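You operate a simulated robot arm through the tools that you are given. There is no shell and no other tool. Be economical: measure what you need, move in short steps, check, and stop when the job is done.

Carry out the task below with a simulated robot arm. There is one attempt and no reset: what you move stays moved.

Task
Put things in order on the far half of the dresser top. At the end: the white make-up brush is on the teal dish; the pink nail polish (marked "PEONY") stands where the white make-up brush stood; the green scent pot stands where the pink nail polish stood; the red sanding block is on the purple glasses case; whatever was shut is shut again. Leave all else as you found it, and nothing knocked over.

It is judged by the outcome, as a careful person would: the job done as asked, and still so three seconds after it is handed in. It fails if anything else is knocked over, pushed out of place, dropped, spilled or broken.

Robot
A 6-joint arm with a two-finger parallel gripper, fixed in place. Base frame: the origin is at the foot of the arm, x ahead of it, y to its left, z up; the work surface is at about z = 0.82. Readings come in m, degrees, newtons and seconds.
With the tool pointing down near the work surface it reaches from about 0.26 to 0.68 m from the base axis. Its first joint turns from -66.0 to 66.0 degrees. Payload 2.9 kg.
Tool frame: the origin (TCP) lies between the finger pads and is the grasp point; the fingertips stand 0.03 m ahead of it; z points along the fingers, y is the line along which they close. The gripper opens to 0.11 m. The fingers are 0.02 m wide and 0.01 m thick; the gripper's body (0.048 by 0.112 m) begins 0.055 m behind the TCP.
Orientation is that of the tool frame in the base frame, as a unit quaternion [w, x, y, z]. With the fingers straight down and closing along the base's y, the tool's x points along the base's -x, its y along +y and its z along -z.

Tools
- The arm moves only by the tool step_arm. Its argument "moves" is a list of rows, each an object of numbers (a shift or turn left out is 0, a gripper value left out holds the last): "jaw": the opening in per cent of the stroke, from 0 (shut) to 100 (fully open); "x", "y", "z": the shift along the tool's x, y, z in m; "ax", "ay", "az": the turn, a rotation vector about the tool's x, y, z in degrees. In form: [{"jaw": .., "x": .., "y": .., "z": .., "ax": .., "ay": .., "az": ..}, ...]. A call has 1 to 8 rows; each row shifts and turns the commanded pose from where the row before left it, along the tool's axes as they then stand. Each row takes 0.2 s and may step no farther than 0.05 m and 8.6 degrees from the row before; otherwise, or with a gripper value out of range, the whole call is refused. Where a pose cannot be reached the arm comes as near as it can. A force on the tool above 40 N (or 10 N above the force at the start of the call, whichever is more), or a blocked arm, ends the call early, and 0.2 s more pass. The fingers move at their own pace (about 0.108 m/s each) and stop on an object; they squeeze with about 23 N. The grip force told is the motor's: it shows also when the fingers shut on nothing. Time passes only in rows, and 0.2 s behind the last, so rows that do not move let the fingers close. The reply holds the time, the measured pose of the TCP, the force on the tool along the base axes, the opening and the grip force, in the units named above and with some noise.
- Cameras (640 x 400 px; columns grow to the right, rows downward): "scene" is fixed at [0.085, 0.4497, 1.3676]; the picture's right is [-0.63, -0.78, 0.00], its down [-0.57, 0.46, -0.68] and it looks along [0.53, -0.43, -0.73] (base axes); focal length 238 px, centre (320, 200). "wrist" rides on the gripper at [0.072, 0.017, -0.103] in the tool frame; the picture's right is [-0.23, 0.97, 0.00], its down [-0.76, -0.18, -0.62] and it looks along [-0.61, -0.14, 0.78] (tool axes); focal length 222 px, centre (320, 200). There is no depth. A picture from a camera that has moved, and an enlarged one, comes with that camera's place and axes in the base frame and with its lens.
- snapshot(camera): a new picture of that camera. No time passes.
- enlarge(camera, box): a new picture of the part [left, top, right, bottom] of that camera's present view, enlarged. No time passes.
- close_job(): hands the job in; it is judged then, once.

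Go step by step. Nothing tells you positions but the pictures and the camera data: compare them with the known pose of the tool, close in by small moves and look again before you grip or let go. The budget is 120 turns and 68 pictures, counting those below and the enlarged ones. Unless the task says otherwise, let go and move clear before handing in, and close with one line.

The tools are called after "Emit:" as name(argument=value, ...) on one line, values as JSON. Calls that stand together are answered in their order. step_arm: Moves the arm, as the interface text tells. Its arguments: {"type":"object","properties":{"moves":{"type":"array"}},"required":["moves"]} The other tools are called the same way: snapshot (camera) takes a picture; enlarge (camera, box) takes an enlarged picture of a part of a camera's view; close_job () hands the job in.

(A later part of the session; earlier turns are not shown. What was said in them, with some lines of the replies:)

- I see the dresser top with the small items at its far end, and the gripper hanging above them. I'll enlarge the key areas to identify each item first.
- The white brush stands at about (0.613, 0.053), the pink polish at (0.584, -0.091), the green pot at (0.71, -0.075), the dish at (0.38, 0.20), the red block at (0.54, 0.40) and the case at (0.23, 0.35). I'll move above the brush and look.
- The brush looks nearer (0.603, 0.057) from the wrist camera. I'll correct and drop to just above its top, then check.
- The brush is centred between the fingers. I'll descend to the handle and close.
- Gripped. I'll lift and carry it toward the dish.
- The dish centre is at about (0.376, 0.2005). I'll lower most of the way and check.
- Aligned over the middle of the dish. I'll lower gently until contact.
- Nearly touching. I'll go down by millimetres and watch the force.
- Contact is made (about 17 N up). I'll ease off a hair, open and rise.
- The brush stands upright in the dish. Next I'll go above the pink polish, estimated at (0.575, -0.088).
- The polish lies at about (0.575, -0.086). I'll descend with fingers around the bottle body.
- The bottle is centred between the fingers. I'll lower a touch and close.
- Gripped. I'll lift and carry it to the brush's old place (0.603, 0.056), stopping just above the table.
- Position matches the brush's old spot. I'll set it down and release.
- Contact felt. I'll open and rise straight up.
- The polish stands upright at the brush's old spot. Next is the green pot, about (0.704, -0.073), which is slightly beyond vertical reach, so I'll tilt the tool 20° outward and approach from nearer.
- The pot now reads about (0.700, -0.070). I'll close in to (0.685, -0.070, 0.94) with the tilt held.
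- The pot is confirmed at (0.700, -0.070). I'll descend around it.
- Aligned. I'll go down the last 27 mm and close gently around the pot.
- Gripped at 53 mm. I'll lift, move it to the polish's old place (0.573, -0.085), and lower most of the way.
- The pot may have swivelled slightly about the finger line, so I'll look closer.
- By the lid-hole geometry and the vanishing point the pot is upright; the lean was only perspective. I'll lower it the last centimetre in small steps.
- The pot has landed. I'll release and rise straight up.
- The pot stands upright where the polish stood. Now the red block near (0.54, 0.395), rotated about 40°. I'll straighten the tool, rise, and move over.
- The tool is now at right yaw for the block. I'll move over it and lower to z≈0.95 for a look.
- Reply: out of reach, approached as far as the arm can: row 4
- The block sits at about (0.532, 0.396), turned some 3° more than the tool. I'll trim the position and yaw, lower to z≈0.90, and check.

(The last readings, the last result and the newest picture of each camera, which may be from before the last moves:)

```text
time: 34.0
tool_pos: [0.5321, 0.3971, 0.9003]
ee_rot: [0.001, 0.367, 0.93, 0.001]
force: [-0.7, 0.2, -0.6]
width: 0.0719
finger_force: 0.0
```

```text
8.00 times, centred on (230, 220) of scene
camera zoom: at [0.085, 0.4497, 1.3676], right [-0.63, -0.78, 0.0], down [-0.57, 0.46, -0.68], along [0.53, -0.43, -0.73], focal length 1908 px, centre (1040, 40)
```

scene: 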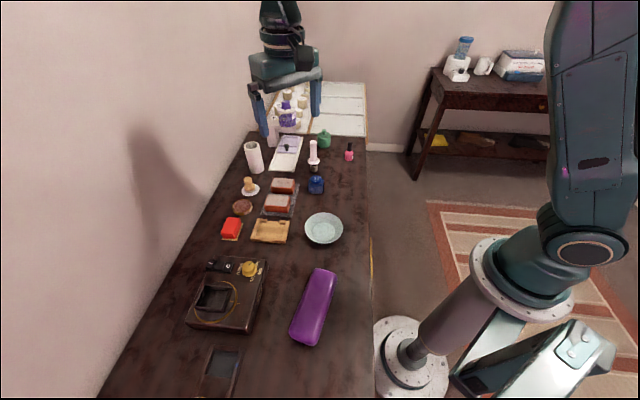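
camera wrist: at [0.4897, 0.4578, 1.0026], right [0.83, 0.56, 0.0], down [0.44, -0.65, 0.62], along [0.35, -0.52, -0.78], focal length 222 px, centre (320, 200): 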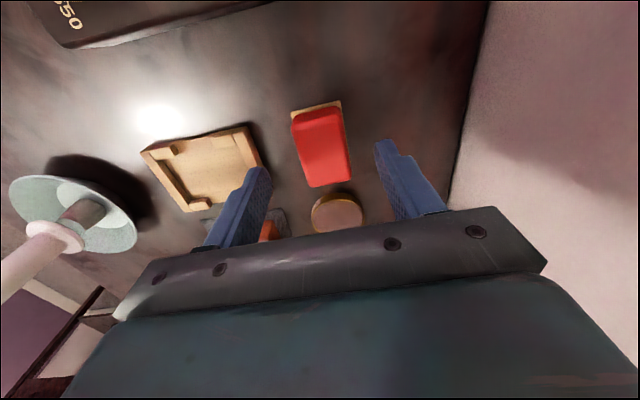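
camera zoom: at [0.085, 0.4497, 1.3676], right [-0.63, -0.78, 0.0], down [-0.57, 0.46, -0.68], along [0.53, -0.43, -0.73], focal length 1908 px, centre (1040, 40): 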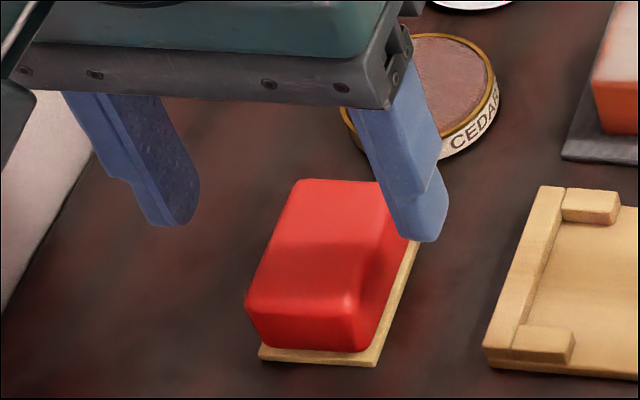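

Well aligned. I'll lower so the tips stay just above the tan base, and close on the red body.

Emit:
step_arm(moves=[{"z": 0.02}, {"z": 0.02}, {"jaw": 45}, {"jaw": 0}, {"jaw": 0}, {}])

Emit:
enlarge(camera="scene", box=[190, 195, 270, 245])

```text
time: 35.4
tool_pos: [0.5303, 0.3996, 0.8602]
ee_rot: [0.0, 0.367, 0.93, 0.0]
force: [1.3, -0.2, 0.3]
width: 0.0391
finger_force: 22.9
```

```text
8.00 times, centred on (230, 220) of scene
camera zoom: at [0.085, 0.4497, 1.3676], right [-0.63, -0.78, 0.0], down [-0.57, 0.46, -0.68], along [0.53, -0.43, -0.73], focal length 1908 px, centre (1040, 40)
```

zoom: 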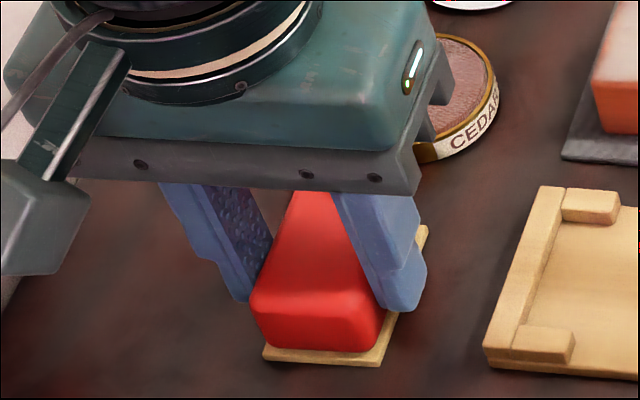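

Gripped at 39 mm. I'll lift a little and see whether the tan base comes along.

Emit:
step_arm(moves=[{"z": -0.02}, {"z": -0.03}, {}])

Emit:
enlarge(camera="scene", box=[190, 195, 270, 245])

```text
time: 36.2
tool_pos: [0.5295, 0.3974, 0.9121]
ee_rot: [0.0, 0.367, 0.93, -0.001]
force: [-0.7, -0.9, -1.0]
width: 0.0392
finger_force: 23.1
```

```text
8.00 times, centred on (230, 220) of scene
camera zoom: at [0.085, 0.4497, 1.3676], right [-0.63, -0.78, 0.0], down [-0.57, 0.46, -0.68], along [0.53, -0.43, -0.73], focal length 1908 px, centre (1040, 40)
```

zoom: 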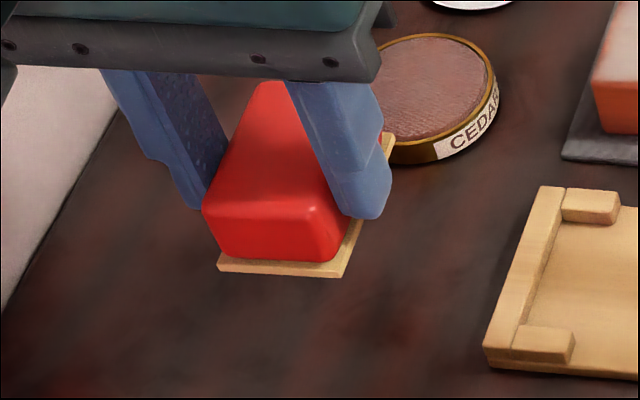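

The tan face is part of the block. I'll raise it and carry it toward the purple case, stopping short to look.

Emit:
step_arm(moves=[{"z": -0.045}, {"z": -0.045}, {"x": 0.0257, "y": -0.0349}, {"x": 0.0257, "y": -0.0349}, {"x": 0.0257, "y": -0.0349}, {"x": 0.0257, "y": -0.0349}, {"x": 0.0257, "y": -0.0349}, {"x": 0.0257, "y": -0.0349}])

Emit:
snapshot(camera="wrist")

Emit:
snapshot(camera="scene")

```text
time: 38.0
tool_pos: [0.2742, 0.3479, 1.0]
ee_rot: [0.001, 0.367, 0.93, 0.001]
force: [-0.2, -0.1, -0.8]
width: 0.0391
finger_force: 23.3
```

```text
20 pictures are left
camera wrist: at [0.2327, 0.4099, 1.1031], right [0.83, 0.56, 0.0], down [0.44, -0.65, 0.62], along [0.35, -0.52, -0.78], focal length 222 px, centre (320, 200)
```

wrist: 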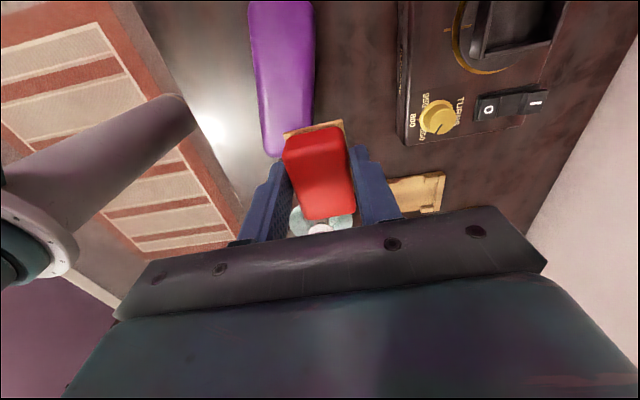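

```text
19 pictures are left
```

scene: 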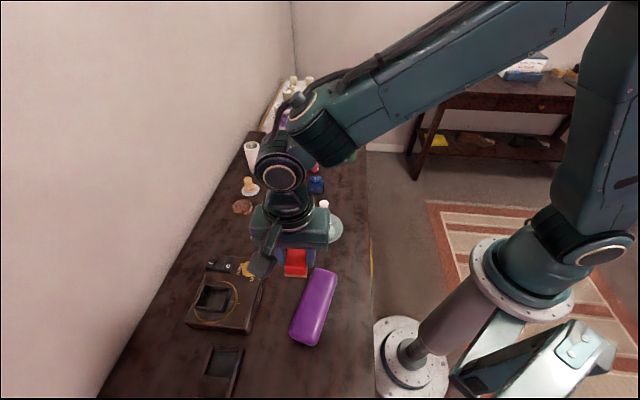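

The case centre is about (0.233, 0.341) with its long axis at 124°. I'll centre the block above it, rotate 13° to align, and come down partway.

Emit:
step_arm(moves=[{"x": 0.0256, "y": -0.0327}, {"az": 6.5}, {"az": 6.5}, {"z": 0.03}, {"z": 0.02}])

Emit:
snapshot(camera="wrist")

Emit:
enlarge(camera="scene", box=[250, 240, 378, 350])

```text
time: 39.2
tool_pos: [0.2335, 0.3439, 0.9511]
ee_rot: [0.0, 0.469, 0.883, -0.001]
force: [-0.2, 0.9, -1.9]
width: 0.0394
finger_force: 23.0
```

```text
18 pictures are left
camera wrist: at [0.2073, 0.4119, 1.0543], right [0.93, 0.36, 0.0], down [0.28, -0.73, 0.62], along [0.22, -0.58, -0.78], focal length 222 px, centre (320, 200)
```

wrist: 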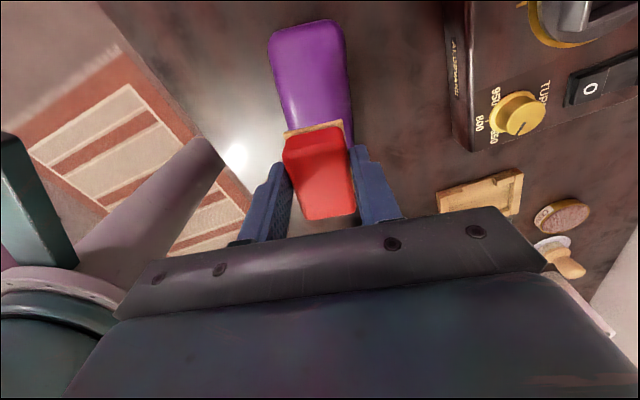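

```text
3.64 times, centred on (314, 295) of scene
camera zoom: at [0.085, 0.4497, 1.3676], right [-0.63, -0.78, 0.0], down [-0.57, 0.46, -0.68], along [0.53, -0.43, -0.73], focal length 867 px, centre (342, -146)
```

zoom: 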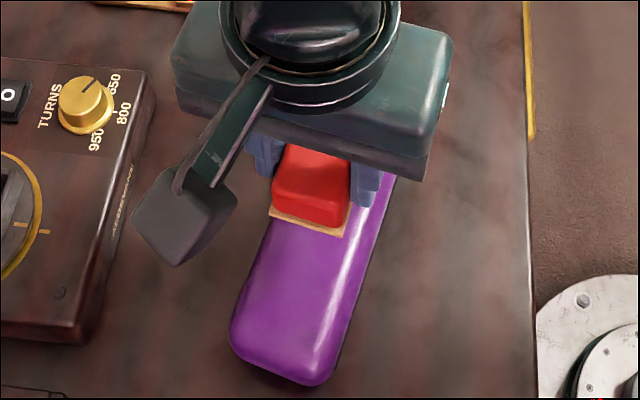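

Alignment is good. I'll nudge 2 mm sideways and lower in stages.

Emit:
step_arm(moves=[{"y": 0.002, "z": 0.015}, {"z": 0.013}, {}])

Emit:
enlarge(camera="scene", box=[270, 250, 350, 350])

Emit:
snapshot(camera="wrist")

```text
time: 40.0
tool_pos: [0.2364, 0.3454, 0.9226]
ee_rot: [-0.001, 0.47, 0.883, 0.0]
force: [-0.2, -0.4, -0.2]
width: 0.0391
finger_force: 22.9
```

```text
4.00 times, centred on (310, 300) of scene
camera zoom: at [0.085, 0.4497, 1.3676], right [-0.63, -0.78, 0.0], down [-0.57, 0.46, -0.68], along [0.53, -0.43, -0.73], focal length 954 px, centre (360, -200)
```

zoom: 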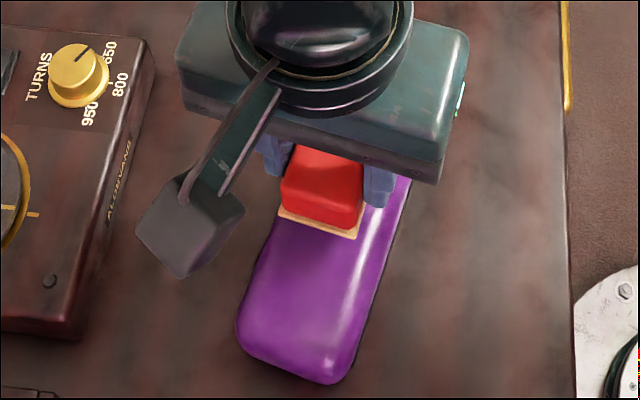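

```text
15 pictures are left
camera wrist: at [0.2099, 0.4131, 1.0261], right [0.93, 0.36, 0.0], down [0.28, -0.73, 0.62], along [0.22, -0.58, -0.78], focal length 222 px, centre (320, 200)
```

wrist: 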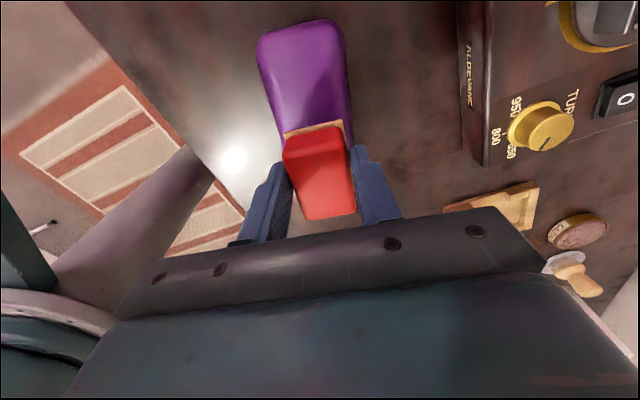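

The scene view suggests moving back about 3 mm sideways. I'll do that and lower gently to contact.

Emit:
step_arm(moves=[{"y": -0.003, "z": 0.006}, {"z": 0.004}, {"z": 0.002}, {}])

Emit:
enlarge(camera="scene", box=[280, 260, 344, 300])

```text
time: 41.0
tool_pos: [0.2336, 0.3414, 0.912]
ee_rot: [-0.001, 0.469, 0.883, 0.0]
force: [0.0, -0.5, -0.7]
width: 0.0393
finger_force: 22.6
```

```text
10.00 times, centred on (312, 280) of scene
camera zoom: at [0.085, 0.4497, 1.3676], right [-0.63, -0.78, 0.0], down [-0.57, 0.46, -0.68], along [0.53, -0.43, -0.73], focal length 2386 px, centre (400, -600)
```

zoom: 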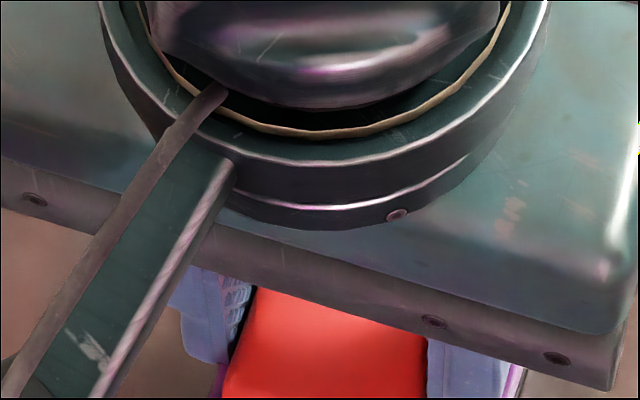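

Emit:
step_arm(moves=[{"z": 0.002}, {"z": 0.002}, {"z": 0.0015}, {}])

Emit:
enlarge(camera="scene", box=[280, 290, 344, 330])

```text
time: 42.0
tool_pos: [0.2344, 0.341, 0.9049]
ee_rot: [0.0, 0.469, 0.883, 0.0]
force: [0.0, -0.4, 0.0]
width: 0.0391
finger_force: 22.7
```

```text
10.00 times, centred on (312, 310) of scene
camera zoom: at [0.085, 0.4497, 1.3676], right [-0.63, -0.78, 0.0], down [-0.57, 0.46, -0.68], along [0.53, -0.43, -0.73], focal length 2386 px, centre (400, -900)
```

zoom: 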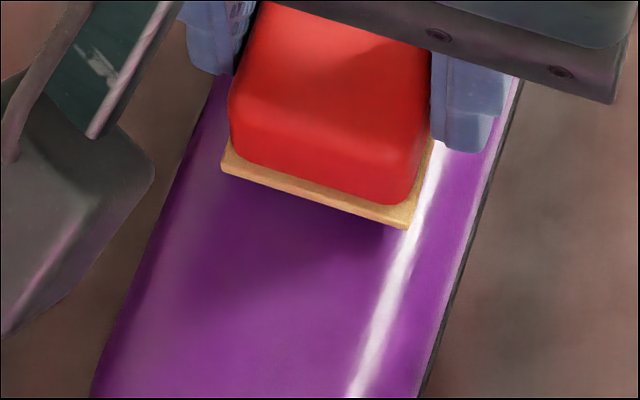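

The block is still slightly above the case. I'll shift 3 mm toward the centre and continue down.

Emit:
step_arm(moves=[{"y": -0.003, "z": 0.001}, {"z": 0.0015}, {"z": 0.0015}, {}])

```text
time: 43.0
tool_pos: [0.2317, 0.3409, 0.9013]
ee_rot: [0.0, 0.469, 0.883, 0.0]
force: [0.1, 0.4, -0.7]
width: 0.039
finger_force: 23.5
```

Emit:
step_arm(moves=[{"z": 0.0015}, {"z": 0.0015}, {}])

Emit:
enlarge(camera="scene", box=[280, 290, 344, 330])

```text
time: 43.8
tool_pos: [0.2308, 0.3393, 0.8986]
ee_rot: [0.0, 0.47, 0.883, -0.001]
force: [0.1, -0.2, -1.2]
width: 0.039
finger_force: 22.7
```

```text
10.00 times, centred on (312, 310) of scene
camera zoom: at [0.085, 0.4497, 1.3676], right [-0.63, -0.78, 0.0], down [-0.57, 0.46, -0.68], along [0.53, -0.43, -0.73], focal length 2386 px, centre (400, -900)
```

zoom: 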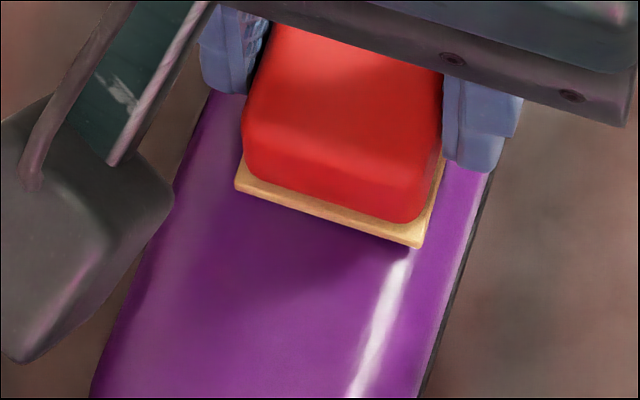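

Centred now. Continuing down gently.

Emit:
step_arm(moves=[{"z": 0.0015}, {"z": 0.0015}, {"z": 0.001}, {}])

```text
time: 44.8
tool_pos: [0.2317, 0.34, 0.8957]
ee_rot: [0.001, 0.47, 0.883, 0.001]
force: [-4.0, -4.0, 24.4]
width: 0.0395
finger_force: 23.0
```

Contact. I'll ease off, open and rise straight up.

Emit:
step_arm(moves=[{"z": -0.0012}, {"jaw": 45}, {"jaw": 60}, {}, {"z": -0.04}, {"z": -0.05}, {"z": -0.04}])

Emit:
enlarge(camera="scene", box=[250, 250, 378, 330])

Emit:
snapshot(camera="wrist")

```text
time: 46.4
tool_pos: [0.2295, 0.34, 1.0245]
ee_rot: [0.0, 0.47, 0.883, 0.0]
force: [0.2, -0.1, -0.6]
width: 0.0662
finger_force: 0.1
```

```text
5.00 times, centred on (314, 290) of scene
camera zoom: at [0.085, 0.4497, 1.3676], right [-0.63, -0.78, 0.0], down [-0.57, 0.46, -0.68], along [0.53, -0.43, -0.73], focal length 1193 px, centre (350, -250)
```

zoom: 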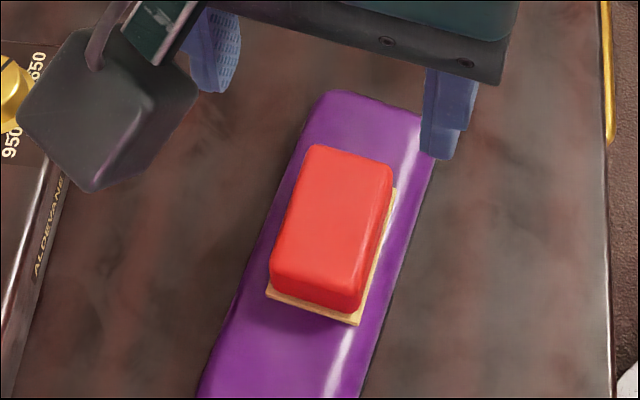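

```text
10 pictures are left
camera wrist: at [0.204, 0.4084, 1.1281], right [0.93, 0.36, 0.0], down [0.28, -0.73, 0.62], along [0.22, -0.58, -0.78], focal length 222 px, centre (320, 200)
```

wrist: 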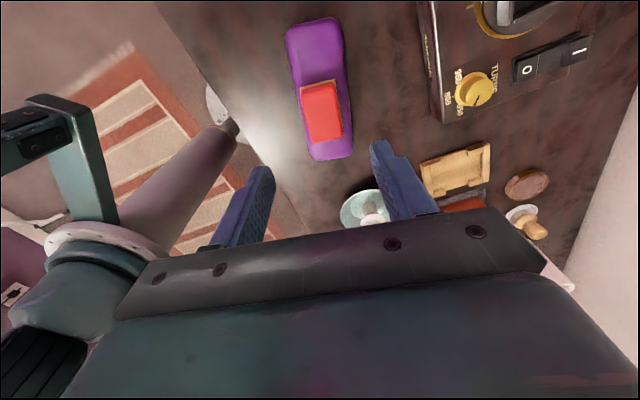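

The block rests on the case. I'll rise a bit more and take one final overall look.

Emit:
step_arm(moves=[{"z": -0.05}, {"z": -0.04}, {}, {}])

Emit:
snapshot(camera="scene")

Emit:
enlarge(camera="scene", box=[220, 120, 380, 260])

```text
time: 47.4
tool_pos: [0.2299, 0.3416, 1.1167]
ee_rot: [0.0, 0.47, 0.883, -0.001]
force: [0.1, -0.5, -0.1]
width: 0.066
finger_force: 0.0
```

```text
9 pictures are left
```

scene: 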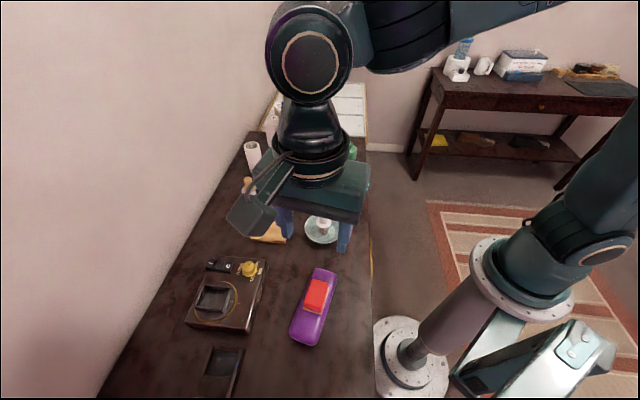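

```text
2.86 times, centred on (300, 190) of scene
camera zoom: at [0.085, 0.4497, 1.3676], right [-0.63, -0.78, 0.0], down [-0.57, 0.46, -0.68], along [0.53, -0.43, -0.73], focal length 682 px, centre (377, 229)
```

zoom: 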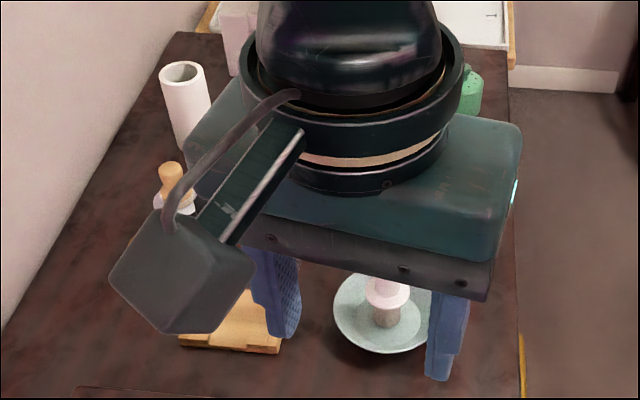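

All four items were in place and upright in the earlier views. The arm is clear and nothing was opened, so I'm handing in.

Emit:
close_job()

```text
The job is handed in.
```

I've handed the job in: the brush stands in the teal dish, the PEONY polish is in the brush's old place, and the green pot is in the polish's old place. The red sanding block lies on the purple case. Nothing was opened, so everything that was shut stayed shut, and I saw nothing knocked over or pushed out of place. In my final overall picture the arm hid the polish and most of the pot, so for those I'm relying on the views taken after I set them down.
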